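You operate a simulated robot arm through the tools that you are given. There is no shell and no other tool. Be economical: measure what you need, move in short steps, check, and stop when the job is done.

The job below is to be done with a simulated two-armed robot. You get a single attempt, and the scene is never put back.

JOB
Pick up the blue bottle from the top of the long grey table with one hand, pass it to the other hand and put it on the bay four. Put the blue sauce pot from the front of the packing table on the top of the table by the umbrella and the brown sauce pot in the grey tub there. Open the narrow drawer, take the pad on the top of the grey table and put it away in the inside of the narrow drawer, then shut the drawer. Take the small ladle and put it in the blue small bowl on the top of the road side table. Take the syrup card and put it on the road side counter. The order is free. Set down upright: blue bottle, syrup card.

It is judged by the outcome, as a careful person would: the job done as asked, and still so three seconds after it is handed in. It fails if anything else is knocked over, pushed out of place, dropped, spilled or broken.

ROBOT AND FRAMES
Two 7-joint arms with two-finger parallel grippers on one trunk, on a base that drives. Base frame: it is fixed to the floor where the robot stands at the start and does not move with it; the origin is under the middle of the robot, x ahead of it, y to its left, z up. Readings come in m, rad, newtons and seconds.
The left shoulder is at the start at [0.05, 0.165, 1.105], the right one opposite. With the tool pointing down near the work surface each hand reaches from about 0.18 to 0.68 m from the robot's upright axis, wherever it stands, measured 20 degrees to its own side. Places, roughly: bay four (21x27 cm) [-0.16, 1.32, 0.92]; blue bottle (7x7x25 cm) [0.8, 0, 0.9]; inside of the narrow drawer [-3.4, -1.9, 0.6]; narrow drawer [-3.4, -2, 0.7]; pad (7x9x4 cm) [-1.3, 0.4, 0.8]; road side counter (47x16 cm) [-3.32, -1.92, 0.82]; sauce pot [0.5, 0.25, 0.75]; small bowl (7x7x4 cm) [-2.3, -1.2, 0.8]; small ladle (3x3x11 cm) [-0.8, -1.1, 0.8]; syrup card [-2.25, -1, 0.75]; top of the table by the umbrella [-2.9, -0.7, 0.8]; tub (12x12x8 cm) [0.6, 0.3, 0.8]. Payload 3.91 kg a hand.
The tool frame of a hand sits at the grasp point between the pads (the TCP): z along the fingers, y along the line on which they close. The tips reach 0.03 m beyond it. Largest opening 0.11 m; finger width 0.02, thickness 0.01; the body of the gripper, 0.048 by 0.112 m, starts 0.055 m behind the TCP.
Orientation is told as [roll, pitch, yaw] about the base's x, y, z axes, in that order, counted from this pose: with the fingers straight down and closing along the base's y, the tool's x points along the base's -x, its y along +y and its z along -z.

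CONTROLS
- The arms move only by the tool send_rows. It takes "left_plan", "right_plan" or both (then of equal length, played together; a hand with none holds still); each is a list of rows, each an object (a shift or turn left out is 0, a gripper value left out holds the last) with "travel": the shift along the tool's x, y, z in units of 150 mm (1.0 is 150 mm), a list of three; "turn": the turn, a rotation vector about the tool's x, y, z in units of 90 degrees (1.0 is 90 degrees), a list of three; "fingers": the opening in per cent of the stroke, from 0 (shut) to 100 (fully open). In form: [{"travel": [tx, ty, tz], "turn": [wx, wy, wz], "fingers": fingers}, ...]. A call has 1 to 20 rows; each row is the pose to reach, as a shift and turn from the pose commanded when the call began, along the tool's axes at that moment. A call with a number of a shift or a turn outside -1 to 1 is refused whole. A row lasts 0.2 s, in which the tool goes at most 0.05 m and 0.15 rad; a call with a longer step from one row to the next is refused whole, and so is a gripper value outside its range. Where a pose cannot be reached the arm comes as near as it can. A force on the tool above 40 N (or 10 N above the force at the start of the call, whichever is more), or a blocked arm, ends the call early, and 0.2 s more pass. Each finger travels about 0.045 m/s and halts on what it meets, pressing with about 31 N; the grip force reading is that of the motor and also rises with nothing between the fingers. The clock runs only during rows and for 0.2 s after the last one: add rows that repeat a pose to give the fingers time. The reply holds the time, the measured pose of the TCP, the force on the tool along the base axes, the opening and the grip force, in the units named above and with some noise, with the torque about the TCP (base axes, N m) and any sound that the robot's microphone picked up, and new pictures: "pictures" is both (left out), scene, wrist or none (wrist: the cameras of the hands that moved).
- Cameras (640 x 400 px; columns grow to the right, rows downward): "scene" is now at [0.1185, 0.0329, 1.2727]; the picture's right is [0.43, -0.90, 0.00], its down [-0.52, -0.25, -0.81] and it looks along [0.74, 0.35, -0.58] (base axes); focal length 275 px, centre (320, 200). "left" rides on the left gripper at [0.072, -0.017, -0.103] in its tool frame; the picture's right is [0.23, 0.97, 0.00], its down [-0.76, 0.18, -0.62] and it looks along [-0.61, 0.14, 0.78] (tool axes); focal length 222 px, centre (320, 200). "right" rides on the right gripper at [0.072, 0.017, -0.103] in its tool frame; the picture's right is [-0.23, 0.97, 0.00], its down [-0.76, -0.18, -0.62] and it looks along [-0.61, -0.14, 0.78] (tool axes); focal length 222 px, centre (320, 200).
- slide_trunk(by): slides the trunk up (or, below 0, down) by that many m; the arms and the scene camera ride with it, the base frame stays. It gives what a move gives, with no picture.
- roll_base(legs): drives the robot by 1 to 6 legs, each [ahead, left, turn to the left] in m, m and rad, along the robot's own axes; the way and the turn of a leg run together, so that a leg with both is an arc; at most 1.5 m and 3.142 rad a leg. The arms and the cameras ride along, it lands a little off, and it stops where it bumps. It gives what a move gives, and a new picture of the scene camera.
- aim_head(pan, tilt): turns the head with the scene camera to pan (to the left, within 1.396 rad either way) and tilt (down, from -0.506 to 1.204), counted from straight ahead of the robot. It gives what a move gives, and a new picture of the scene camera.
- locate(camera, pixels): for up to 12 pixels [column, row] of the newest picture of that camera ("zoom" is the newest enlarged one), the place [x, y, z] in the base frame of the surface seen there, good to about 0.003 m, but the place of the scene camera against the robot may be out by one fixed shift of up to 0.018 m in any direction. No time passes.
- inspect(camera, box): a new picture of the part [left, top, right, bottom] of that camera's present view, enlarged. No time passes.
- sign_off(): hands the job in; it is judged then, once.

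Keep the steps short. Do not move on a guess: measure, check each grasp and each placing, and mend mistakes. In all there are 145 turns and 260 pictures (those below and enlarged ones count). Leave the grippers open and the arms clear of the work at the hand-in unless told otherwise, and finish with a single line.

The tools are called as a command line: name --argument value ..., lists and objects as JSON in quotes. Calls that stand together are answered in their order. send_rows: Moves the arms, as the interface text tells. Its arguments: {"type":"object","properties":{"left_plan":{"type":"array"},"right_plan":{"type":"array"},"pictures":{"type":"string","enum":["both","scene","wrist","none"]}},"required":[]} The other tools are called the same way: slide_trunk (by) slides the trunk up or down; roll_base (legs) drives the base; aim_head (pan, tilt) turns the head that bears the scene camera; locate (camera, pixels) gives the place of the surface under pixels of a picture; inspect (camera, box) takes an enlarged picture of a part of a camera's view; sign_off () hands the job in.

At the start:

```text
time: 0.0
left_tcp_pos: [0.296, 0.294, 1.1179]
left_ee_rot: [-0.001, -0.001, 0.0]
left_wrist_force: [-0.4, 0.6, 0.2]
left_moment: [0.0, 0.01, 0.0]
left_width: 0.1099
left_grip_force: 0.2
right_tcp_pos: [0.4165, -0.0049, 1.0617]
right_ee_rot: [-0.001, -0.001, -0.001]
right_wrist_force: [0.3, 0.0, -0.7]
right_moment: [-0.01, -0.02, -0.02]
right_width: 0.1101
right_grip_force: 0.1
trunk travel left (down, up): [-0.325, 0.178]
robot x, y, heading: [0.0001, 0.0028, 0.003]
head pan, tilt: [0.445, 0.618]
```

scene: 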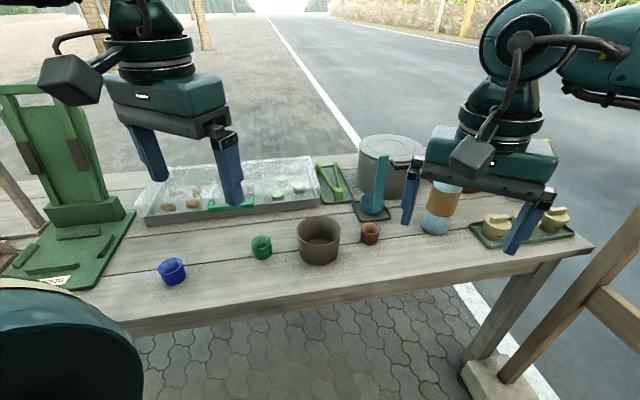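
right: 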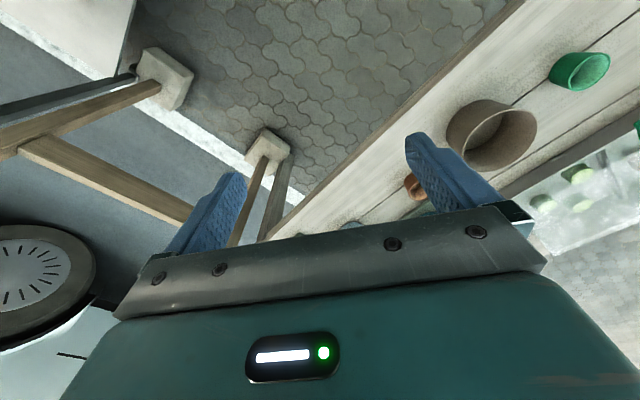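
left: 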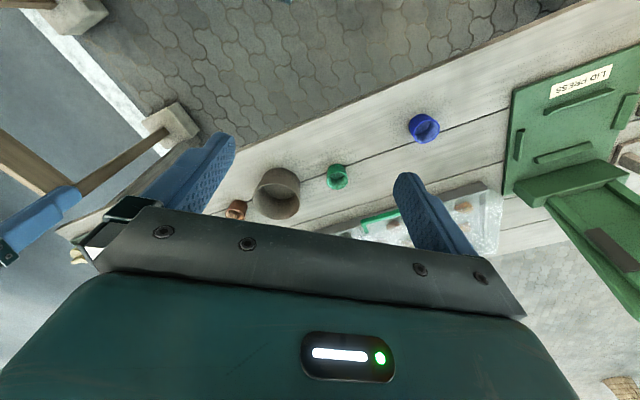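

I see the packing table with a blue pot (172,271), green pot (262,247), greyish tub (319,240), brown pot (370,233) and a blue/orange bottle (440,207). I'll measure these first.

locate --camera "scene" --pixels '[[172, 264], [172, 282], [319, 224], [319, 262], [300, 235], [339, 235], [370, 226], [370, 243], [440, 190], [437, 230], [262, 240], [320, 285]]'

inspect --camera "scene" --box '[340, 120, 600, 280]'

inspect --camera "scene" --box '[0, 140, 340, 350]'

aim_head --pan 1.39 --tilt 0.5

```text
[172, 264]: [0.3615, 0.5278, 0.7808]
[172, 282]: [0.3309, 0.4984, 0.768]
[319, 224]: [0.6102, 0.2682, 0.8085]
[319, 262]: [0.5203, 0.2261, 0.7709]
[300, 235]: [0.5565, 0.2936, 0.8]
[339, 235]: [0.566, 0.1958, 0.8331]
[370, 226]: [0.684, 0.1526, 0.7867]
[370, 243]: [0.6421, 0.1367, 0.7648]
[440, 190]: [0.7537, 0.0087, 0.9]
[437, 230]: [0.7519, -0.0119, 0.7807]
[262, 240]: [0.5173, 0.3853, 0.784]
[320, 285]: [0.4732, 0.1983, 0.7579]
```

```text
2.46 times, centred on (470, 200) of scene
```

zoom: 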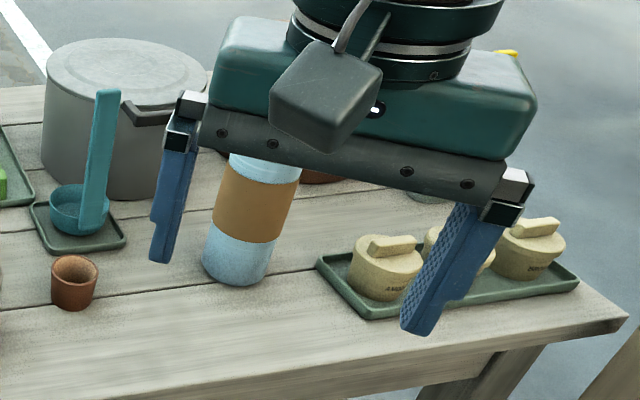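

```text
1.88 times, centred on (170, 245) of scene
```

zoom: 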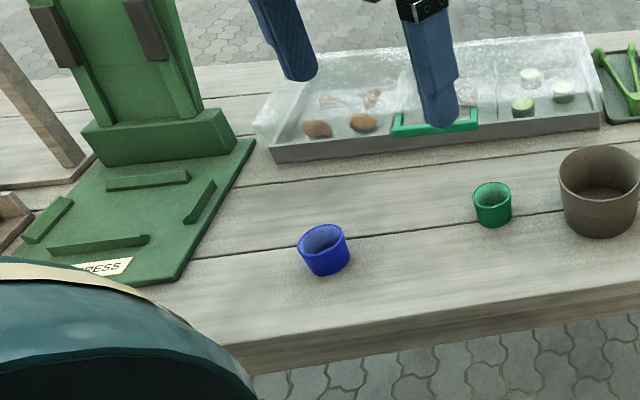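

```text
time: 1.2
left_tcp_pos: [0.2958, 0.2936, 1.1175]
left_ee_rot: [0.0, -0.002, 0.002]
left_wrist_force: [-0.1, 0.0, 0.6]
left_moment: [-0.01, 0.01, 0.01]
left_width: 0.11
left_grip_force: 0.0
right_tcp_pos: [0.4163, -0.005, 1.0612]
right_ee_rot: [0.001, 0.001, 0.0]
right_wrist_force: [-0.3, 0.8, 0.1]
right_moment: [0.0, -0.02, -0.01]
right_width: 0.1099
right_grip_force: 0.0
trunk travel left (down, up): [-0.325, 0.178]
robot x, y, heading: [0.004, -0.0027, 0.003]
head pan, tilt: [1.389, 0.499]
```

scene: 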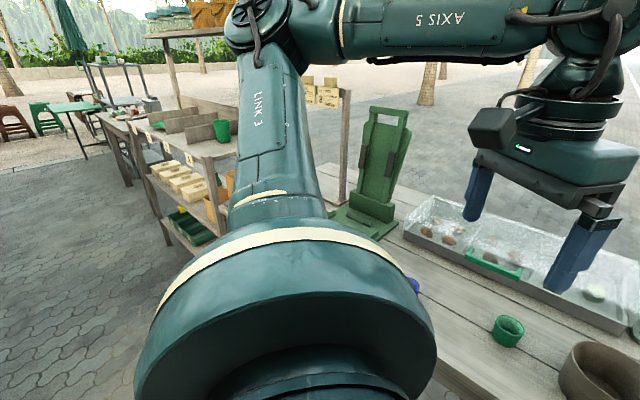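

The arm blocks much of the left view; the bay shelves are beyond it. I look to the other side to learn the layout.

aim_head --pan -1.39 --tilt 0.3

aim_head --pan 0.1 --tilt 0.75

```text
time: 3.7
left_tcp_pos: [0.2961, 0.2951, 1.1176]
left_ee_rot: [-0.002, -0.001, -0.001]
left_wrist_force: [-0.2, 0.2, 0.3]
left_moment: [0.03, 0.01, 0.0]
left_width: 0.1098
left_grip_force: 0.1
right_tcp_pos: [0.4171, -0.0031, 1.0626]
right_ee_rot: [-0.002, 0.0, -0.001]
right_wrist_force: [0.4, 0.2, 0.3]
right_moment: [0.03, 0.01, 0.0]
right_width: 0.1099
right_grip_force: 0.0
trunk travel left (down, up): [-0.325, 0.178]
robot x, y, heading: [0.0014, -0.0029, -0.004]
head pan, tilt: [-1.389, 0.3]
```

scene: 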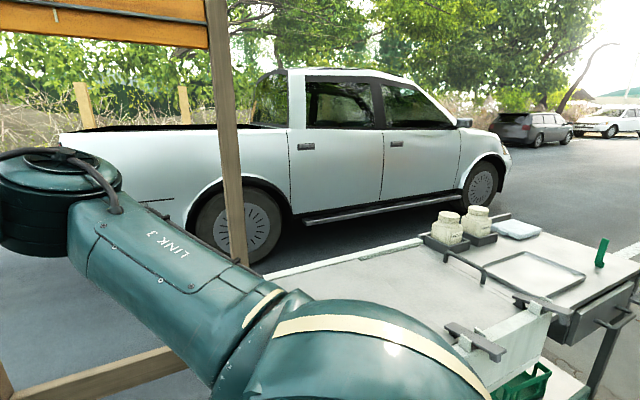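

```text
time: 5.3
left_tcp_pos: [0.2964, 0.2933, 1.118]
left_ee_rot: [0.002, 0.001, 0.001]
left_wrist_force: [0.5, -0.8, -0.5]
left_moment: [-0.03, -0.01, 0.04]
left_width: 0.1101
left_grip_force: 0.0
right_tcp_pos: [0.4164, -0.0038, 1.0615]
right_ee_rot: [-0.001, 0.0, -0.001]
right_wrist_force: [-0.1, 0.2, -0.2]
right_moment: [0.01, 0.03, 0.04]
right_width: 0.1101
right_grip_force: 0.0
trunk travel left (down, up): [-0.325, 0.178]
robot x, y, heading: [0.002, 0.0024, 0.002]
head pan, tilt: [0.099, 0.75]
```

scene: 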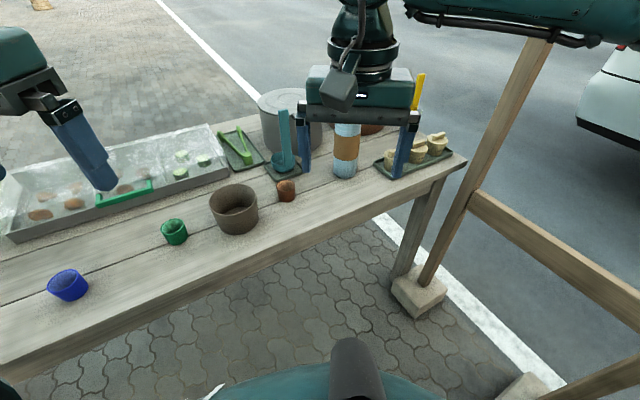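

Measure the table edge, the post near the right and the bottle.

locate --camera "scene" --pixels '[[0, 365], [130, 310], [280, 245], [466, 160], [432, 250], [478, 185], [345, 128], [345, 172], [336, 150], [358, 150], [400, 290], [530, 390]]'

inspect --camera "scene" --box '[240, 60, 480, 210]'

```text
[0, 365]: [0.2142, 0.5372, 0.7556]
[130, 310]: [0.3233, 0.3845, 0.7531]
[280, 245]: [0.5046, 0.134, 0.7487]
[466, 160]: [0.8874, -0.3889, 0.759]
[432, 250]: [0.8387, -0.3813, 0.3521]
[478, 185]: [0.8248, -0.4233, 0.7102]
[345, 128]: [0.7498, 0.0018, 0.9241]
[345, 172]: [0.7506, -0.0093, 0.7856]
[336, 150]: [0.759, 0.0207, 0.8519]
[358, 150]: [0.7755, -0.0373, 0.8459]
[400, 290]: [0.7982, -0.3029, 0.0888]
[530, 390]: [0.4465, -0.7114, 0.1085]
```

```text
2.67 times, centred on (360, 135) of scene
```

zoom: 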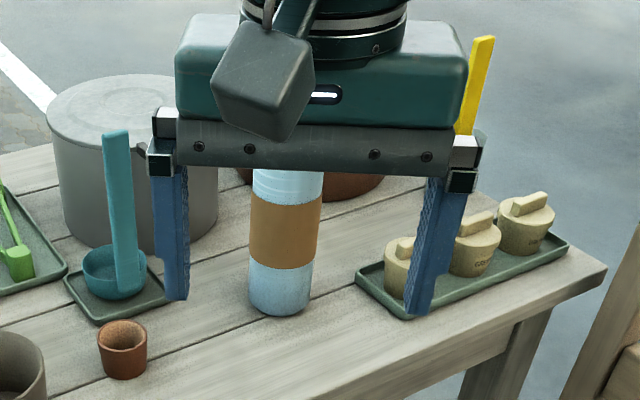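

Table front edge runs along (0.59,-0.81), so the table is faced at heading 0.63. Before picking I turn left to view the bays without the arm in the way.

roll_base --legs '[[0, 0, 1.2]]'

aim_head --pan 0.35 --tilt 0.5

```text
time: 8.7
left_tcp_pos: [-0.17, 0.3807, 1.1178]
left_ee_rot: [-0.001, 0.0, 1.209]
left_wrist_force: [-0.3, 0.4, 0.4]
left_moment: [0.03, -0.02, -0.01]
left_width: 0.11
left_grip_force: 0.0
right_tcp_pos: [0.1513, 0.3887, 1.0616]
right_ee_rot: [0.0, 0.001, 1.21]
right_wrist_force: [-0.4, 0.1, -0.6]
right_moment: [-0.01, -0.03, 0.01]
right_width: 0.11
right_grip_force: 0.1
trunk travel left (down, up): [-0.325, 0.178]
robot x, y, heading: [-0.0003, -0.0001, 1.212]
head pan, tilt: [0.099, 0.75]
```

scene: 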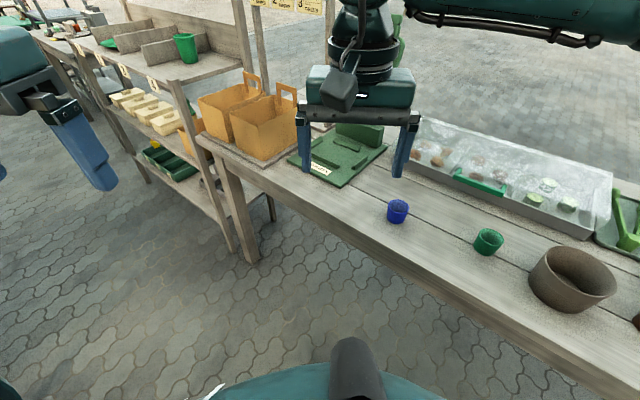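

```text
time: 9.4
left_tcp_pos: [-0.1701, 0.381, 1.1179]
left_ee_rot: [-0.001, 0.001, 1.21]
left_wrist_force: [0.2, -0.2, -0.8]
left_moment: [0.01, 0.03, 0.01]
left_width: 0.11
left_grip_force: 0.0
right_tcp_pos: [0.1506, 0.3888, 1.0624]
right_ee_rot: [0.0, -0.001, 1.21]
right_wrist_force: [-0.5, 0.1, -0.5]
right_moment: [0.03, -0.01, 0.01]
right_width: 0.1099
right_grip_force: 0.1
trunk travel left (down, up): [-0.325, 0.178]
robot x, y, heading: [0.0026, -0.0035, 1.208]
head pan, tilt: [0.351, 0.499]
```

scene: 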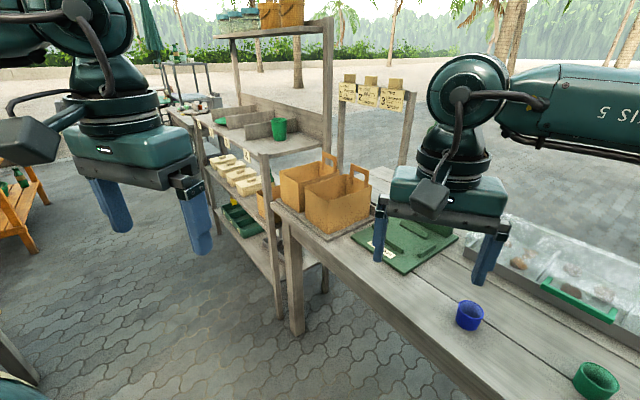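

inspect --camera "scene" --box '[170, 80, 350, 200]'

locate --camera "scene" --pixels '[[262, 152], [265, 142], [300, 145], [279, 134], [325, 130], [246, 157], [227, 144], [212, 133], [285, 37], [250, 140], [258, 133], [240, 108]]'

```text
3.33 times, centred on (260, 140) of scene
```

zoom: 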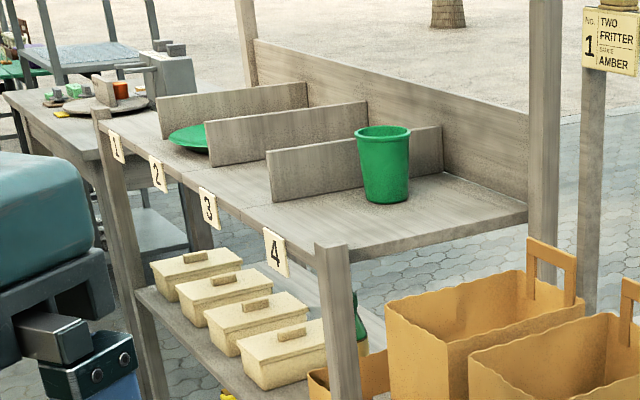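

```text
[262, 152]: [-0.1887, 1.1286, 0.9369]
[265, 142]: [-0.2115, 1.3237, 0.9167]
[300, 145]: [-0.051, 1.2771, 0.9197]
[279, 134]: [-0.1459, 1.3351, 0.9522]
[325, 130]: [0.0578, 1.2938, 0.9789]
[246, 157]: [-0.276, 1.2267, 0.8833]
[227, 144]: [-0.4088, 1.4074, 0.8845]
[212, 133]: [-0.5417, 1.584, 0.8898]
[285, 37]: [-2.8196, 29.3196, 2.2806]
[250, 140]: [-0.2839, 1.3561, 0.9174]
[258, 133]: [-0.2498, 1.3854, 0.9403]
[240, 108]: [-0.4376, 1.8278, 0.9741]
```

Bay 4 has a green cup in its middle-rear; free space is in front of it, so a side approach by the left hand suits. I go back to face the table squarely and slide right towards the bottle.

roll_base --legs '[[0, 0, -0.58], [0.03, -0.27, 0]]'

aim_head --pan -0.15 --tilt 0.7

```text
time: 13.1
left_tcp_pos: [0.13, 0.3558, 1.1177]
left_ee_rot: [0.0, 0.001, 0.622]
left_wrist_force: [-0.4, -0.1, -1.0]
left_moment: [-0.03, 0.02, 0.0]
left_width: 0.1098
left_grip_force: 0.0
right_tcp_pos: [0.4027, 0.1837, 1.0624]
right_ee_rot: [0.002, 0.0, 0.623]
right_wrist_force: [0.1, 0.1, 0.1]
right_moment: [0.0, -0.01, -0.02]
right_width: 0.11
right_grip_force: 0.2
trunk travel left (down, up): [-0.325, 0.178]
robot x, y, heading: [0.0639, -0.0569, 0.622]
head pan, tilt: [0.351, 0.499]
stopped in leg 2: the robot was blocked; the commanded pose is now the measured one
```

scene: 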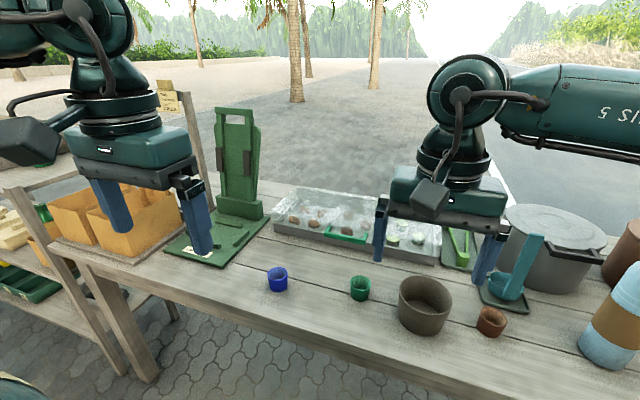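

```text
time: 14.0
left_tcp_pos: [0.1315, 0.3552, 1.1184]
left_ee_rot: [0.0, 0.001, 0.622]
left_wrist_force: [-0.1, 0.4, 0.3]
left_moment: [0.02, -0.05, 0.0]
left_width: 0.1101
left_grip_force: 0.1
right_tcp_pos: [0.4022, 0.1836, 1.0614]
right_ee_rot: [0.0, 0.001, 0.621]
right_wrist_force: [-0.3, 0.1, 0.2]
right_moment: [-0.01, 0.0, 0.02]
right_width: 0.1098
right_grip_force: 0.1
trunk travel left (down, up): [-0.325, 0.178]
robot x, y, heading: [0.0636, -0.0525, 0.622]
head pan, tilt: [-0.15, 0.7]
```

scene: 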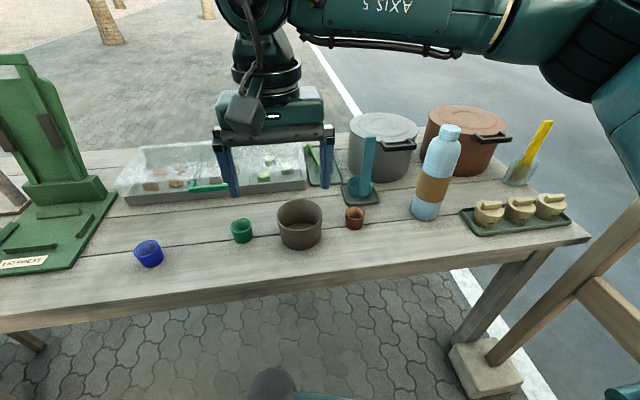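

The base was blocked after about 8 cm; I look to the right to see what it touches.

aim_head --pan -1.0 --tilt 0.5

aim_head --pan -0.3 --tilt 1.2

```text
time: 15.2
left_tcp_pos: [0.131, 0.3551, 1.1195]
left_ee_rot: [0.0, -0.001, 0.62]
left_wrist_force: [-0.2, -0.1, 0.6]
left_moment: [0.01, 0.0, 0.01]
left_width: 0.1098
left_grip_force: 0.1
right_tcp_pos: [0.4033, 0.1845, 1.0624]
right_ee_rot: [0.0, 0.001, 0.62]
right_wrist_force: [0.4, -0.2, -0.4]
right_moment: [-0.02, 0.02, 0.02]
right_width: 0.11
right_grip_force: 0.1
trunk travel left (down, up): [-0.325, 0.178]
robot x, y, heading: [0.0618, -0.0558, 0.62]
head pan, tilt: [-1.0, 0.499]
```

scene: 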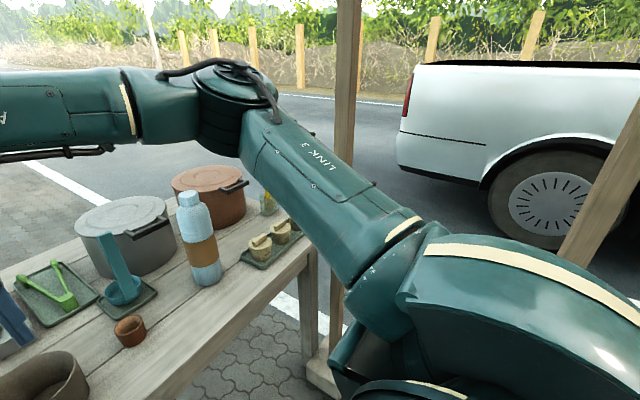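

```text
time: 16.3
left_tcp_pos: [0.1316, 0.3555, 1.1187]
left_ee_rot: [0.001, 0.001, 0.62]
left_wrist_force: [-0.4, -1.2, -0.4]
left_moment: [0.0, 0.0, -0.04]
left_width: 0.1101
left_grip_force: 0.0
right_tcp_pos: [0.4039, 0.1841, 1.0612]
right_ee_rot: [0.0, 0.001, 0.622]
right_wrist_force: [0.0, -0.2, 0.4]
right_moment: [0.06, 0.0, -0.03]
right_width: 0.1102
right_grip_force: 0.0
trunk travel left (down, up): [-0.325, 0.178]
robot x, y, heading: [0.0656, -0.0526, 0.62]
head pan, tilt: [-0.3, 1.201]
```

scene: 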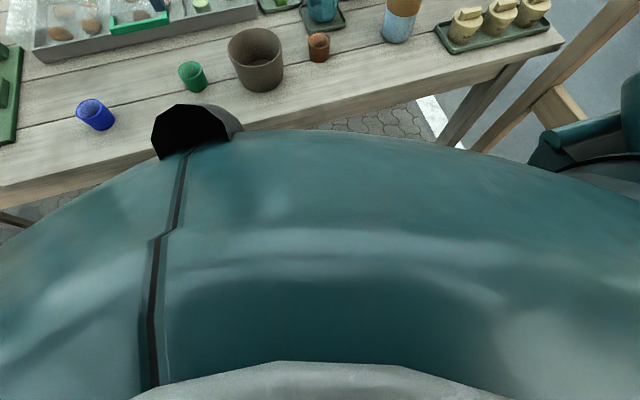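

locate --camera "scene" --pixels '[[195, 115], [195, 150], [400, 145], [560, 110], [300, 250], [150, 160], [600, 160], [480, 150], [545, 130], [60, 195], [420, 110]]'

aim_head --pan -1.39 --tilt 0.9

```text
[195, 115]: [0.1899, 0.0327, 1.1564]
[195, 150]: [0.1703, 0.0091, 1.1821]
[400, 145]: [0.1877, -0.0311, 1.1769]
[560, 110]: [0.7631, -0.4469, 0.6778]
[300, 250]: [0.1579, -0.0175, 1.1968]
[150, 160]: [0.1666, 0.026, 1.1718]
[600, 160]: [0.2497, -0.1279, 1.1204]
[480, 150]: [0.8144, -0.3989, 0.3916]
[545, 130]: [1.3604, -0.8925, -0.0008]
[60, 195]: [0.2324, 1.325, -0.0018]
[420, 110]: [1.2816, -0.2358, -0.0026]
```

```text
time: 17.6
left_tcp_pos: [0.133, 0.3551, 1.1189]
left_ee_rot: [0.001, -0.001, 0.621]
left_wrist_force: [0.3, 0.5, -0.8]
left_moment: [-0.01, 0.02, 0.03]
left_width: 0.11
left_grip_force: 0.1
right_tcp_pos: [0.4031, 0.1844, 1.0617]
right_ee_rot: [0.0, -0.001, 0.621]
right_wrist_force: [-0.3, 0.2, 1.1]
right_moment: [-0.02, -0.01, -0.05]
right_width: 0.1099
right_grip_force: 0.0
trunk travel left (down, up): [-0.325, 0.178]
robot x, y, heading: [0.0618, -0.051, 0.625]
head pan, tilt: [-1.389, 0.901]
```

scene: 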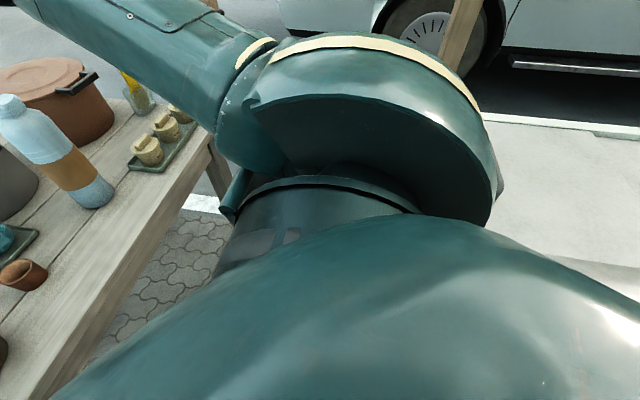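

I can't see the contact; I test by backing off 5 cm and then sliding right.

roll_base --legs '[[-0.05, 0, 0], [0, -0.15, 0]]'

```text
time: 18.3
left_tcp_pos: [0.1297, 0.3567, 1.1177]
left_ee_rot: [-0.002, -0.002, 0.626]
left_wrist_force: [-0.4, -1.0, -0.7]
left_moment: [-0.03, 0.0, -0.02]
left_width: 0.1101
left_grip_force: 0.1
right_tcp_pos: [0.4018, 0.1852, 1.0624]
right_ee_rot: [0.003, 0.0, 0.626]
right_wrist_force: [-0.4, -1.2, -0.1]
right_moment: [-0.02, -0.02, 0.0]
right_width: 0.1098
right_grip_force: 0.1
trunk travel left (down, up): [-0.325, 0.178]
robot x, y, heading: [0.0632, -0.0536, 0.621]
head pan, tilt: [-1.389, 0.901]
stopped in leg 1: the robot was blocked; the commanded pose is now the measured one
```

scene: 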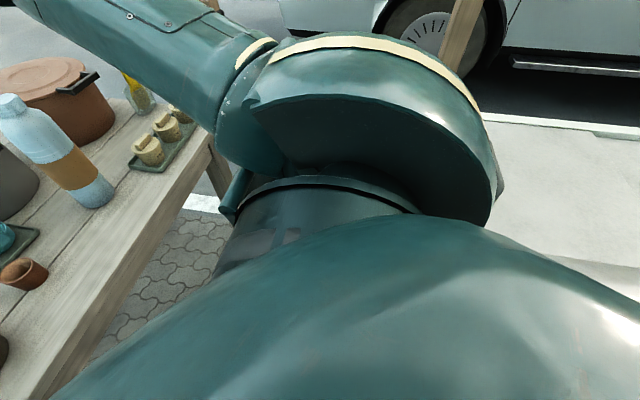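

Something behind-right blocks: the white cart. Measure it.

locate --camera "scene" --pixels '[[500, 200], [560, 200], [620, 260], [600, 140], [560, 255], [620, 275], [510, 125], [520, 240]]'

roll_base --legs '[[0, 0.08, 0], [0.08, 0, 0]]'

```text
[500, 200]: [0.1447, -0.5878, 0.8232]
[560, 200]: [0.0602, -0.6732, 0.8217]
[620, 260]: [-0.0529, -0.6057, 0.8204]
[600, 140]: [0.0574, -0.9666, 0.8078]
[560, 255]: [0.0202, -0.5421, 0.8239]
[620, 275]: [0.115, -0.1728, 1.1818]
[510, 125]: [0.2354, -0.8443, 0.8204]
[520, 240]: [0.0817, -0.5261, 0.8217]
```

```text
time: 20.3
left_tcp_pos: [0.1473, 0.4676, 1.118]
left_ee_rot: [-0.001, -0.001, 0.625]
left_wrist_force: [0.0, -0.3, -0.7]
left_moment: [0.0, 0.01, 0.02]
left_width: 0.1102
left_grip_force: 0.0
right_tcp_pos: [0.4189, 0.2978, 1.0611]
right_ee_rot: [0.002, 0.0, 0.626]
right_wrist_force: [0.7, 0.2, 0.3]
right_moment: [-0.03, 0.02, -0.01]
right_width: 0.11
right_grip_force: 0.2
trunk travel left (down, up): [-0.325, 0.178]
robot x, y, heading: [0.0777, 0.0566, 0.628]
head pan, tilt: [-1.389, 0.901]
```

scene: 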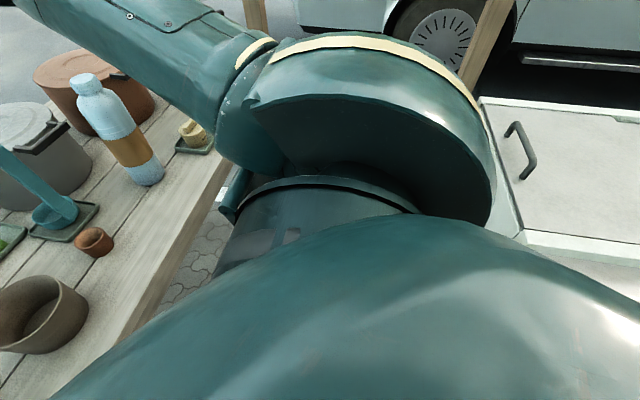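

The forward strip is free, and the bottle is already nearly within the right arm's reach. I go 4 cm further ahead and look at the bottle.

roll_base --legs '[[0.04, 0, 0]]'

aim_head --pan -0.5 --tilt 0.65

```text
time: 21.2
left_tcp_pos: [0.1804, 0.4919, 1.1181]
left_ee_rot: [0.001, 0.002, 0.626]
left_wrist_force: [0.8, -0.1, -0.2]
left_moment: [-0.05, 0.07, 0.05]
left_width: 0.1101
left_grip_force: 0.0
right_tcp_pos: [0.4524, 0.3214, 1.0626]
right_ee_rot: [0.001, 0.0, 0.627]
right_wrist_force: [0.0, 0.7, -0.1]
right_moment: [0.02, 0.01, -0.04]
right_width: 0.1104
right_grip_force: 0.1
trunk travel left (down, up): [-0.325, 0.178]
robot x, y, heading: [0.1132, 0.0809, 0.627]
head pan, tilt: [-1.389, 0.901]
```

scene: 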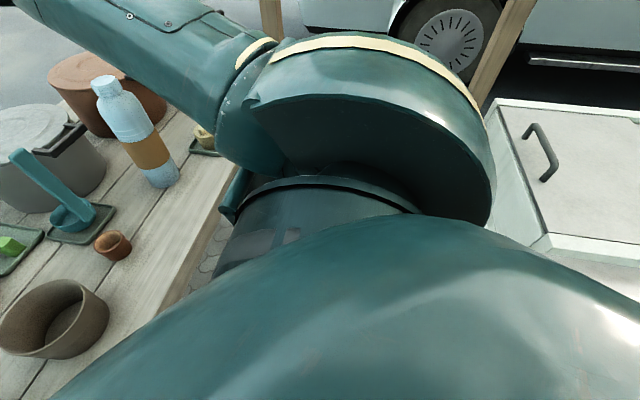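

```text
time: 22.4
left_tcp_pos: [0.1799, 0.491, 1.1182]
left_ee_rot: [0.0, -0.001, 0.624]
left_wrist_force: [-0.3, -0.3, -0.2]
left_moment: [0.01, 0.0, 0.0]
left_width: 0.1101
left_grip_force: 0.0
right_tcp_pos: [0.4513, 0.3204, 1.0621]
right_ee_rot: [0.003, -0.002, 0.626]
right_wrist_force: [-0.4, -0.3, 0.6]
right_moment: [0.0, -0.04, 0.0]
right_width: 0.1101
right_grip_force: 0.1
trunk travel left (down, up): [-0.325, 0.178]
robot x, y, heading: [0.1129, 0.0808, 0.627]
head pan, tilt: [-0.499, 0.649]
```

scene: 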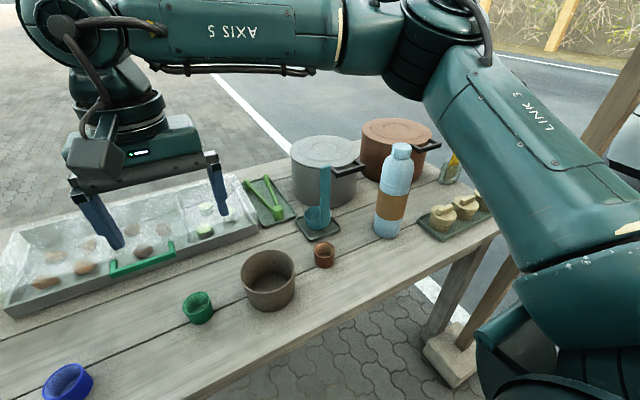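

inspect --camera "scene" --box '[300, 130, 500, 255]'

locate --camera "scene" --pixels '[[401, 146], [400, 155], [396, 175], [392, 205], [385, 232], [408, 175], [384, 175], [375, 222], [400, 225], [440, 232], [360, 240], [322, 190]]'

```text
3.20 times, centred on (400, 192) of scene
```

zoom: 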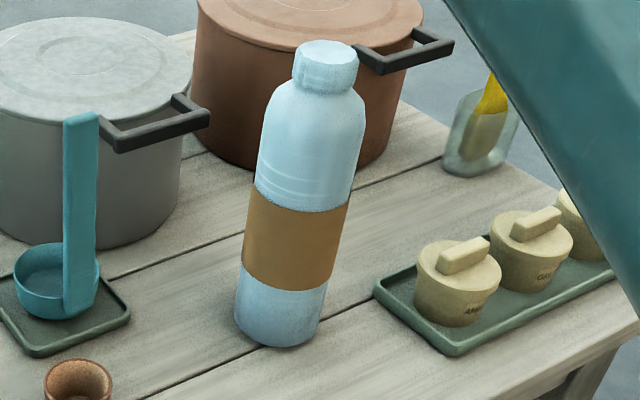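

```text
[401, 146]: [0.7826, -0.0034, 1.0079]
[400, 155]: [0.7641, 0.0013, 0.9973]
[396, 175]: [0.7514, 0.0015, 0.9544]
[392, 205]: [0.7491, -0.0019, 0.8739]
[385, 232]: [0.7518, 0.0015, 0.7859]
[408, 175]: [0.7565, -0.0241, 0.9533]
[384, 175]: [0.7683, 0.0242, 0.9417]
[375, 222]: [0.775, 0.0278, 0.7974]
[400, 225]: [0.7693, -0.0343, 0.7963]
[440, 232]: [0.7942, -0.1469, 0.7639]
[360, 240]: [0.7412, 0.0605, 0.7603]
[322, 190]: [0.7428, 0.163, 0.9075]
```

Bottle: axis about (0.785,-0.003), standing from 0.762 to 1.01, with a narrower cap. I'll grip its body from the side. Turning the base right by 0.5 brings the right hand close.

roll_base --legs '[[0, 0, -0.5]]'

```text
time: 24.2
left_tcp_pos: [0.3687, 0.4072, 1.1174]
left_ee_rot: [0.0, 0.0, 0.124]
left_wrist_force: [-0.2, -0.3, -0.5]
left_moment: [0.02, 0.04, -0.01]
left_width: 0.1097
left_grip_force: 0.1
right_tcp_pos: [0.5255, 0.1264, 1.0619]
right_ee_rot: [0.001, -0.002, 0.124]
right_wrist_force: [0.5, 0.1, -0.4]
right_moment: [0.02, 0.01, -0.03]
right_width: 0.1099
right_grip_force: 0.0
trunk travel left (down, up): [-0.325, 0.178]
robot x, y, heading: [0.111, 0.0796, 0.125]
head pan, tilt: [-0.499, 0.649]
```

scene: 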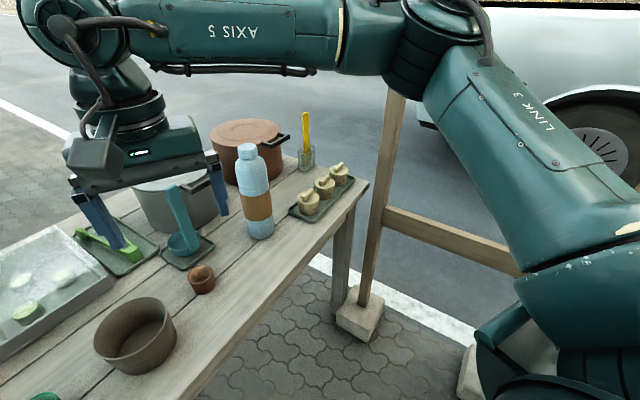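

Now pitch the right hand 70° forward while moving right and ahead to a spot in front of the bottle, still high.

send_rows --right_plan '[{"travel": [0, -0.1, 0], "turn": [0, -0.09, 0]}, {"travel": [0, -0.2, 0], "turn": [0, -0.18, 0]}, {"travel": [-0.05, -0.3, 0], "turn": [0, -0.27, 0]}, {"travel": [-0.1, -0.42, 0], "turn": [0, -0.36, 0]}, {"travel": [-0.15, -0.54, 0], "turn": [0, -0.45, 0]}, {"travel": [-0.2, -0.66, 0], "turn": [0, -0.54, 0]}, {"travel": [-0.3, -0.78, 0], "turn": [0, -0.62, 0]}, {"travel": [-0.4, -0.9, 0], "turn": [0, -0.7, 0]}, {"travel": [-0.5, -1, 0], "turn": [0, -0.7778, 0]}, {"travel": [-0.6, -1, 0], "turn": [0, -0.7778, 0]}]'

```text
time: 26.4
left_tcp_pos: [0.3676, 0.4082, 1.1177]
left_ee_rot: [0.0, 0.001, 0.126]
left_wrist_force: [-0.6, 0.5, -0.1]
left_moment: [0.05, 0.03, -0.03]
left_width: 0.1098
left_grip_force: 0.1
right_tcp_pos: [0.6334, -0.0093, 1.0617]
right_ee_rot: [0.001, -1.223, 0.127]
right_wrist_force: [0.4, 0.3, 0.1]
right_moment: [0.02, -0.01, -0.01]
right_width: 0.1098
right_grip_force: 0.0
trunk travel left (down, up): [-0.325, 0.178]
robot x, y, heading: [0.1122, 0.0794, 0.123]
head pan, tilt: [-0.499, 0.649]
```

scene: 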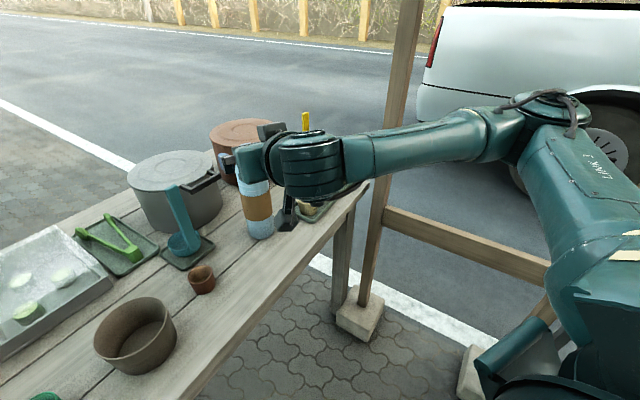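
right: 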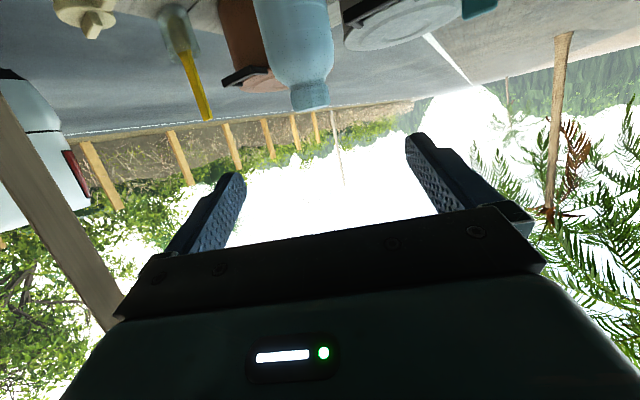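

The wrist camera sees the bottle (upside down) at (300,40). Measure it there to cancel the scene-camera shift.

locate --camera "right" --pixels '[[296, 50], [268, 40], [325, 40], [310, 95], [290, 10], [260, 10], [325, 10]]'

```text
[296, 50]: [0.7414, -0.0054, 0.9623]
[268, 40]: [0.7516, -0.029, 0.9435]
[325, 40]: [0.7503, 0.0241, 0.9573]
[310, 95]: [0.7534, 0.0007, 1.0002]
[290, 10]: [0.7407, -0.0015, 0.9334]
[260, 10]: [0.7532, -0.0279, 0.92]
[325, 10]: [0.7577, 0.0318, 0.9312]
```

Bottle axis by wrist camera ≈ (0.775, 0.001). Descend to z 0.925 then advance 4 cm.

send_rows --right_plan '[{"travel": [0.28, -0.02, 0.1]}, {"travel": [0.57, -0.04, 0.21]}, {"travel": [0.8587, -0.05, 0.3124]}, {"travel": [0.767, -0.05, 0.563]}, {"travel": [0.767, -0.05, 0.563]}]'

```text
time: 27.6
left_tcp_pos: [0.3687, 0.4077, 1.1184]
left_ee_rot: [0.0, 0.0, 0.125]
left_wrist_force: [-0.3, -0.5, 0.1]
left_moment: [0.0, 0.01, 0.0]
left_width: 0.11
left_grip_force: 0.1
right_tcp_pos: [0.6738, 0.0079, 0.9419]
right_ee_rot: [-0.007, -1.214, 0.122]
right_wrist_force: [0.1, 0.0, 0.2]
right_moment: [-0.01, -0.01, 0.04]
right_width: 0.1099
right_grip_force: 0.1
right hand out of reach, approached as far as the arm can: row 3, 4, 5
trunk travel left (down, up): [-0.325, 0.178]
robot x, y, heading: [0.1111, 0.0812, 0.13]
head pan, tilt: [-0.499, 0.649]
```

scene: 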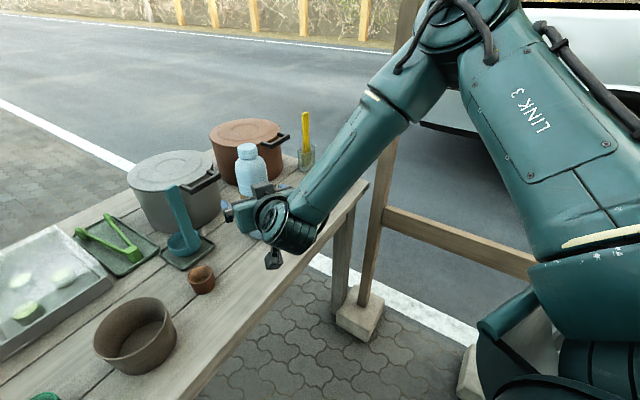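
right: 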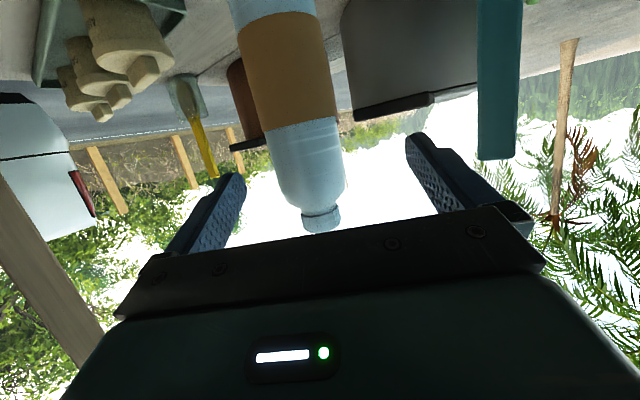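

The hand stopped at z 0.942 (reach limit). I lower the trunk 3.5 cm instead.

slide_trunk --by -0.035

inspect --camera "right" --box '[0, 0, 640, 400]'

locate --camera "right" --pixels '[[280, 60], [247, 60], [318, 60], [310, 150], [278, 150], [341, 150]]'

```text
time: 28.4
left_tcp_pos: [0.3683, 0.4075, 1.0842]
left_ee_rot: [0.0, -0.001, 0.125]
left_wrist_force: [-0.7, -1.0, -0.2]
left_moment: [-0.01, 0.04, -0.03]
left_width: 0.1099
left_grip_force: 0.0
right_tcp_pos: [0.6735, 0.008, 0.9077]
right_ee_rot: [-0.007, -1.216, 0.123]
right_wrist_force: [0.6, 0.2, -0.4]
right_moment: [-0.03, 0.03, -0.01]
right_width: 0.11
right_grip_force: 0.0
trunk travel left (down, up): [-0.29, 0.213]
robot x, y, heading: [0.1138, 0.0815, 0.126]
head pan, tilt: [-0.499, 0.649]
```

```text
1.00 times, centred on (320, 200) of right (not enlarged: the box is as wide or as high as the picture)
```

zoom: 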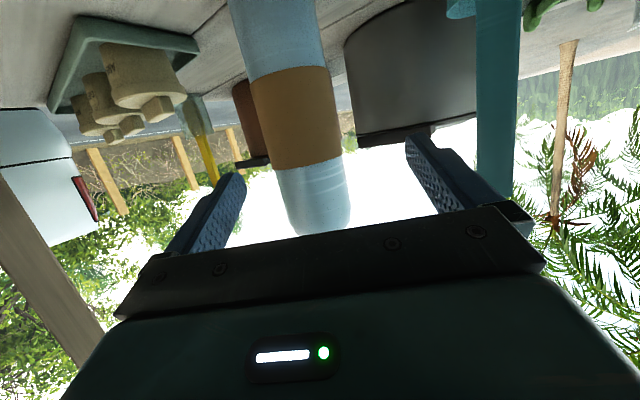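

```text
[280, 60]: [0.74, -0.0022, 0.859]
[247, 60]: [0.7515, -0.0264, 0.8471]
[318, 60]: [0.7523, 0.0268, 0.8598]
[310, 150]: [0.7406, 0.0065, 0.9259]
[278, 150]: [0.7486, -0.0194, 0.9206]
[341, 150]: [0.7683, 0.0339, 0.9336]
```

Now at z 0.908. Advance 9.7 cm (and 1.6 cm right) onto the bottle.

send_rows --right_plan '[{"travel": [0, -0.11, 0]}, {"travel": [-0.112, -0.11, 0.303]}, {"travel": [-0.225, -0.11, 0.606]}, {"travel": [-0.225, -0.11, 0.606]}]'

```text
time: 29.4
left_tcp_pos: [0.3677, 0.4086, 1.0839]
left_ee_rot: [-0.001, -0.001, 0.125]
left_wrist_force: [0.4, 0.1, 0.4]
left_moment: [0.02, 0.0, -0.01]
left_width: 0.1098
left_grip_force: 0.2
right_tcp_pos: [0.7735, 0.0029, 0.9065]
right_ee_rot: [-0.008, -1.212, 0.123]
right_wrist_force: [0.7, 0.3, 0.0]
right_moment: [-0.03, 0.0, -0.05]
right_width: 0.1101
right_grip_force: 0.1
right hand out of reach, approached as far as the arm can: row 1, 2
trunk travel left (down, up): [-0.29, 0.213]
robot x, y, heading: [0.1147, 0.0821, 0.129]
head pan, tilt: [-0.499, 0.649]
```

scene: 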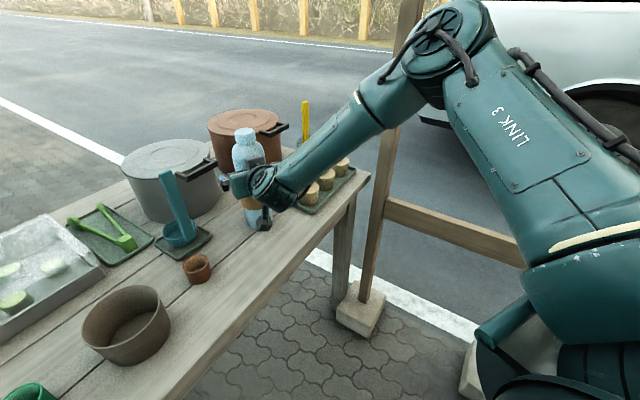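
right: 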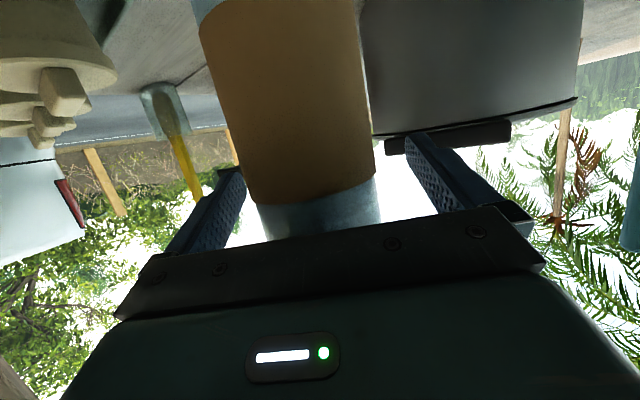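

The bottle is centred between the fingers. Close.

send_rows --right_plan '[{"fingers": 0}, {"fingers": 0}, {"fingers": 0}, {"fingers": 0}, {"fingers": 0}]' --pictures "none"

```text
time: 30.6
left_tcp_pos: [0.369, 0.4077, 1.0828]
left_ee_rot: [0.0, 0.001, 0.124]
left_wrist_force: [0.8, -0.2, 0.3]
left_moment: [0.0, -0.03, -0.02]
left_width: 0.1099
left_grip_force: 0.0
right_tcp_pos: [0.7732, 0.0031, 0.9074]
right_ee_rot: [-0.008, -1.215, 0.122]
right_wrist_force: [0.5, -0.5, 0.1]
right_moment: [0.02, -0.02, -0.06]
right_width: 0.0652
right_grip_force: 31.4
trunk travel left (down, up): [-0.29, 0.213]
robot x, y, heading: [0.1141, 0.0796, 0.12]
head pan, tilt: [-0.499, 0.649]
```

Gripped (6.5 cm, 31 N). Lift 12 cm, then draw back.

send_rows --right_plan '[{"travel": [-0.19, 0, -0.07]}, {"travel": [-0.38, 0, -0.14]}, {"travel": [-0.57, 0, -0.21]}, {"travel": [-0.75, 0, -0.278]}, {"travel": [-0.66, 0, -0.51]}, {"travel": [-0.57, 0, -0.74]}, {"travel": [-0.495, 0, -0.966]}]' --pictures "scene"

```text
time: 32.2
left_tcp_pos: [0.3674, 0.4072, 1.0833]
left_ee_rot: [-0.001, 0.001, 0.124]
left_wrist_force: [0.3, -0.7, -0.8]
left_moment: [0.02, 0.05, 0.02]
left_width: 0.1102
left_grip_force: 0.0
right_tcp_pos: [0.6624, -0.0105, 1.0274]
right_ee_rot: [-0.01, -1.215, 0.125]
right_wrist_force: [0.6, -0.4, -0.4]
right_moment: [0.02, 0.03, 0.0]
right_width: 0.0647
right_grip_force: 30.8
trunk travel left (down, up): [-0.29, 0.213]
robot x, y, heading: [0.1126, 0.0792, 0.125]
head pan, tilt: [-0.499, 0.649]
```

scene: 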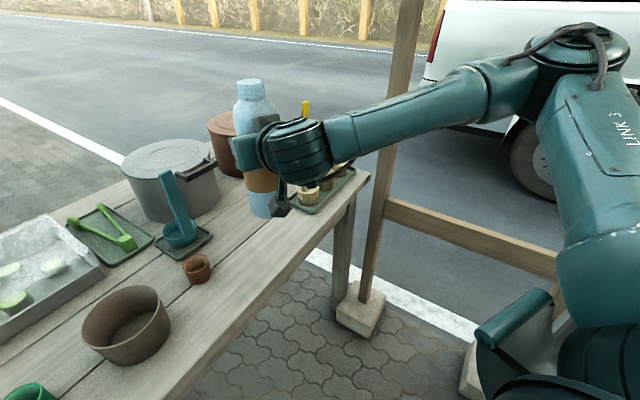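

Lifted. Now bring the bottle left toward the centre and yaw the right hand 45° left so that the left hand can come from the other side.

send_rows --right_plan '[{"travel": [0.02, 0.17, -0.05], "turn": [-0.078, 0, -0.029]}, {"travel": [0.04, 0.34, -0.1], "turn": [-0.156, 0, -0.058]}, {"travel": [0.06, 0.5, -0.156], "turn": [-0.234, 0, -0.087]}, {"travel": [0.08, 0.67, -0.21], "turn": [-0.312, 0, -0.116]}, {"travel": [0.1, 0.84, -0.26], "turn": [-0.39, 0, -0.145]}, {"travel": [0.116, 1, -0.313], "turn": [-0.469, 0, -0.174]}, {"travel": [0.116, 1, -0.313], "turn": [-0.469, 0, -0.174]}]'

```text
time: 33.8
left_tcp_pos: [0.3693, 0.4081, 1.0833]
left_ee_rot: [0.001, -0.002, 0.125]
left_wrist_force: [-0.2, 1.1, -0.5]
left_moment: [0.02, 0.01, 0.02]
left_width: 0.1103
left_grip_force: 0.1
right_tcp_pos: [0.5966, 0.1348, 1.0278]
right_ee_rot: [0.0, -1.214, 0.904]
right_wrist_force: [-1.1, 0.4, -0.3]
right_moment: [0.02, -0.02, 0.0]
right_width: 0.0643
right_grip_force: 31.4
trunk travel left (down, up): [-0.29, 0.213]
robot x, y, heading: [0.1119, 0.0811, 0.122]
head pan, tilt: [-0.499, 0.649]
```

scene: 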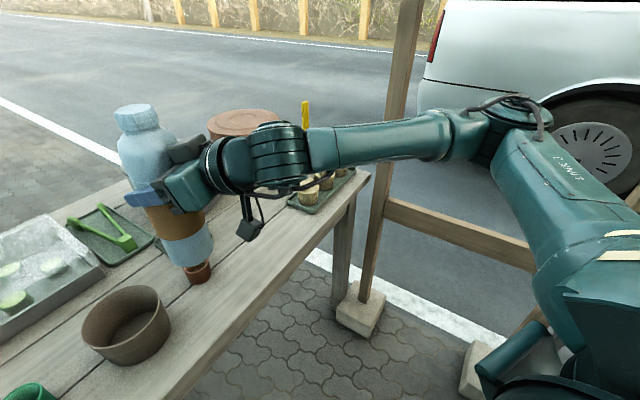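
right: 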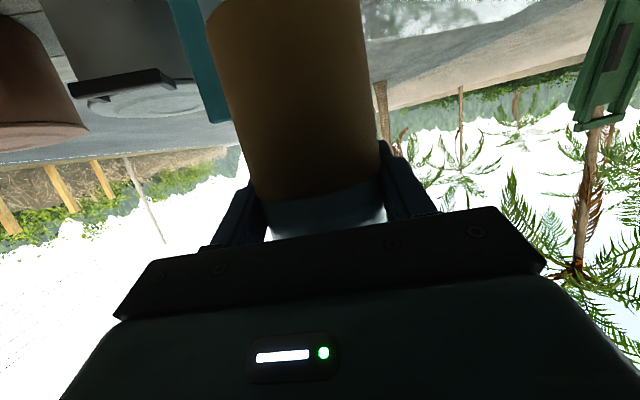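

Bottle at about (0.598,0.136). Left hand: first yaw 45° to the right while moving nearer.

send_rows --left_plan '[{"travel": [-0.05, -0.17, 0], "turn": [0, 0, 0.084]}, {"travel": [-0.1, -0.34, 0], "turn": [0, 0, 0.167]}, {"travel": [-0.15, -0.5, 0], "turn": [0, 0, 0.25]}, {"travel": [-0.2, -0.67, 0], "turn": [0, 0, 0.334]}, {"travel": [-0.25, -0.84, 0], "turn": [0, 0, 0.417]}, {"travel": [-0.3, -1, 0], "turn": [0, 0, 0.5]}, {"travel": [-0.3, -1, 0], "turn": [0, 0, 0.5]}]' --pictures "none"

```text
time: 35.4
left_tcp_pos: [0.4313, 0.264, 1.0834]
left_ee_rot: [0.001, -0.001, -0.663]
left_wrist_force: [0.5, -0.1, 0.4]
left_moment: [0.01, 0.02, -0.03]
left_width: 0.11
left_grip_force: 0.0
right_tcp_pos: [0.5956, 0.1342, 1.0269]
right_ee_rot: [-0.002, -1.214, 0.901]
right_wrist_force: [0.6, 0.1, -0.3]
right_moment: [-0.01, -0.01, -0.01]
right_width: 0.0643
right_grip_force: 30.7
trunk travel left (down, up): [-0.29, 0.213]
robot x, y, heading: [0.1134, 0.0786, 0.122]
head pan, tilt: [-0.499, 0.649]
```

Now pitch the left hand 70° and go to 13 cm before the bottle at z 0.95.

send_rows --left_plan '[{"travel": [0, 0, 0], "turn": [0, -0.09, 0]}, {"travel": [0, 0, 0.1], "turn": [0, -0.18, 0]}, {"travel": [-0.05, 0, 0.2], "turn": [0, -0.27, 0]}, {"travel": [-0.1, 0, 0.3], "turn": [0, -0.36, 0]}, {"travel": [-0.15, 0, 0.4], "turn": [0, -0.45, 0]}, {"travel": [-0.2, 0, 0.5], "turn": [0, -0.54, 0]}, {"travel": [-0.3, 0, 0.6], "turn": [0, -0.63, 0]}, {"travel": [-0.4, 0, 0.7], "turn": [0, -0.71, 0]}, {"travel": [-0.533, 0, 0.8], "turn": [0, -0.7778, 0]}, {"travel": [-0.533, 0, 0.887], "turn": [0, -0.7778, 0]}]'

```text
time: 37.6
left_tcp_pos: [0.4998, 0.2253, 0.9849]
left_ee_rot: [-0.003, -1.218, -0.656]
left_wrist_force: [0.8, 0.5, -0.1]
left_moment: [-0.03, 0.0, 0.02]
left_width: 0.11
left_grip_force: 0.1
left hand out of reach, approached as far as the arm can: row 6, 7, 8, 9, 10
right_tcp_pos: [0.5966, 0.1348, 1.0267]
right_ee_rot: [-0.002, -1.213, 0.903]
right_wrist_force: [-0.2, 0.4, -1.6]
right_moment: [0.0, 0.0, 0.02]
right_width: 0.064
right_grip_force: 31.0
trunk travel left (down, up): [-0.29, 0.213]
robot x, y, heading: [0.1184, 0.0794, 0.121]
head pan, tilt: [-0.499, 0.649]
```

scene: 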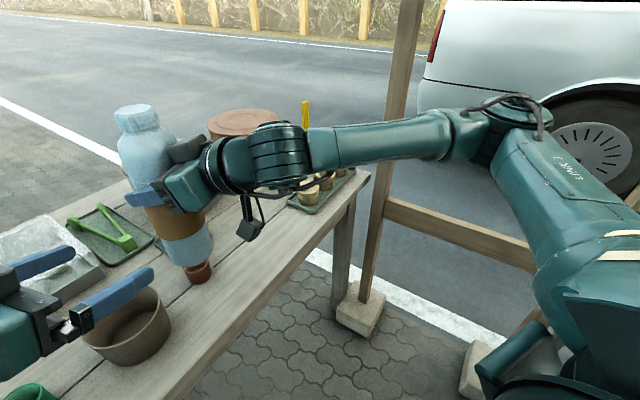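
left: 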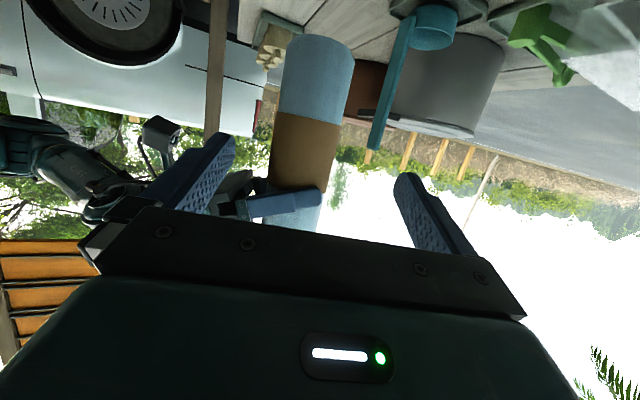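

Left hand stops at z 0.985, so I raise the right hand 4 cm instead to keep the grips apart, and measure the bottle from the left camera.

send_rows --right_plan '[{"travel": [-0.13, 0, -0.047]}, {"travel": [-0.25, 0, -0.0933]}, {"travel": [-0.25, 0, -0.0933]}]' --pictures "none"

inspect --camera "left" --box '[0, 0, 640, 400]'

```text
time: 38.4
left_tcp_pos: [0.4987, 0.2248, 0.9851]
left_ee_rot: [-0.002, -1.218, -0.662]
left_wrist_force: [0.0, 0.1, -0.1]
left_moment: [0.0, -0.01, 0.03]
left_width: 0.1101
left_grip_force: 0.1
right_tcp_pos: [0.5959, 0.135, 1.0663]
right_ee_rot: [-0.001, -1.212, 0.902]
right_wrist_force: [-0.6, -0.4, -0.1]
right_moment: [-0.01, -0.01, 0.0]
right_width: 0.0637
right_grip_force: 31.3
trunk travel left (down, up): [-0.29, 0.213]
robot x, y, heading: [0.113, 0.079, 0.121]
head pan, tilt: [-0.499, 0.649]
```

```text
1.00 times, centred on (320, 200) of left (not enlarged: the box is as wide or as high as the picture)
```

zoom: 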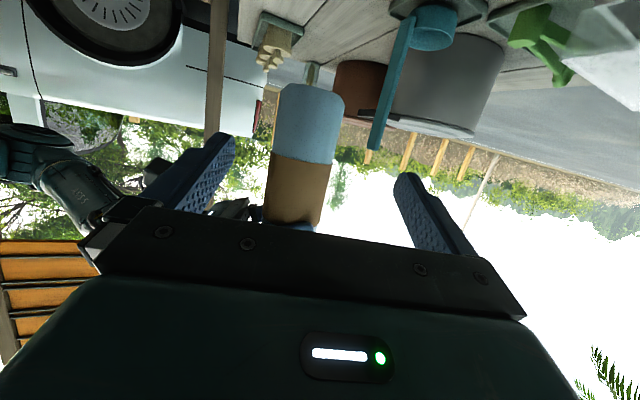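

locate --camera "zoom" --pixels '[[305, 130], [274, 130], [337, 130], [310, 86], [298, 190], [270, 190], [326, 190]]'

```text
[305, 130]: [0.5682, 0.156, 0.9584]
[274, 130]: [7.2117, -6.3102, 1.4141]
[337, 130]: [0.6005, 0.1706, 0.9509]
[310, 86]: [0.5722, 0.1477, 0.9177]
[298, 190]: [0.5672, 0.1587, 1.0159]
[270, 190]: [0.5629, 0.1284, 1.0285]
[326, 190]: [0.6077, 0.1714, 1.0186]
```

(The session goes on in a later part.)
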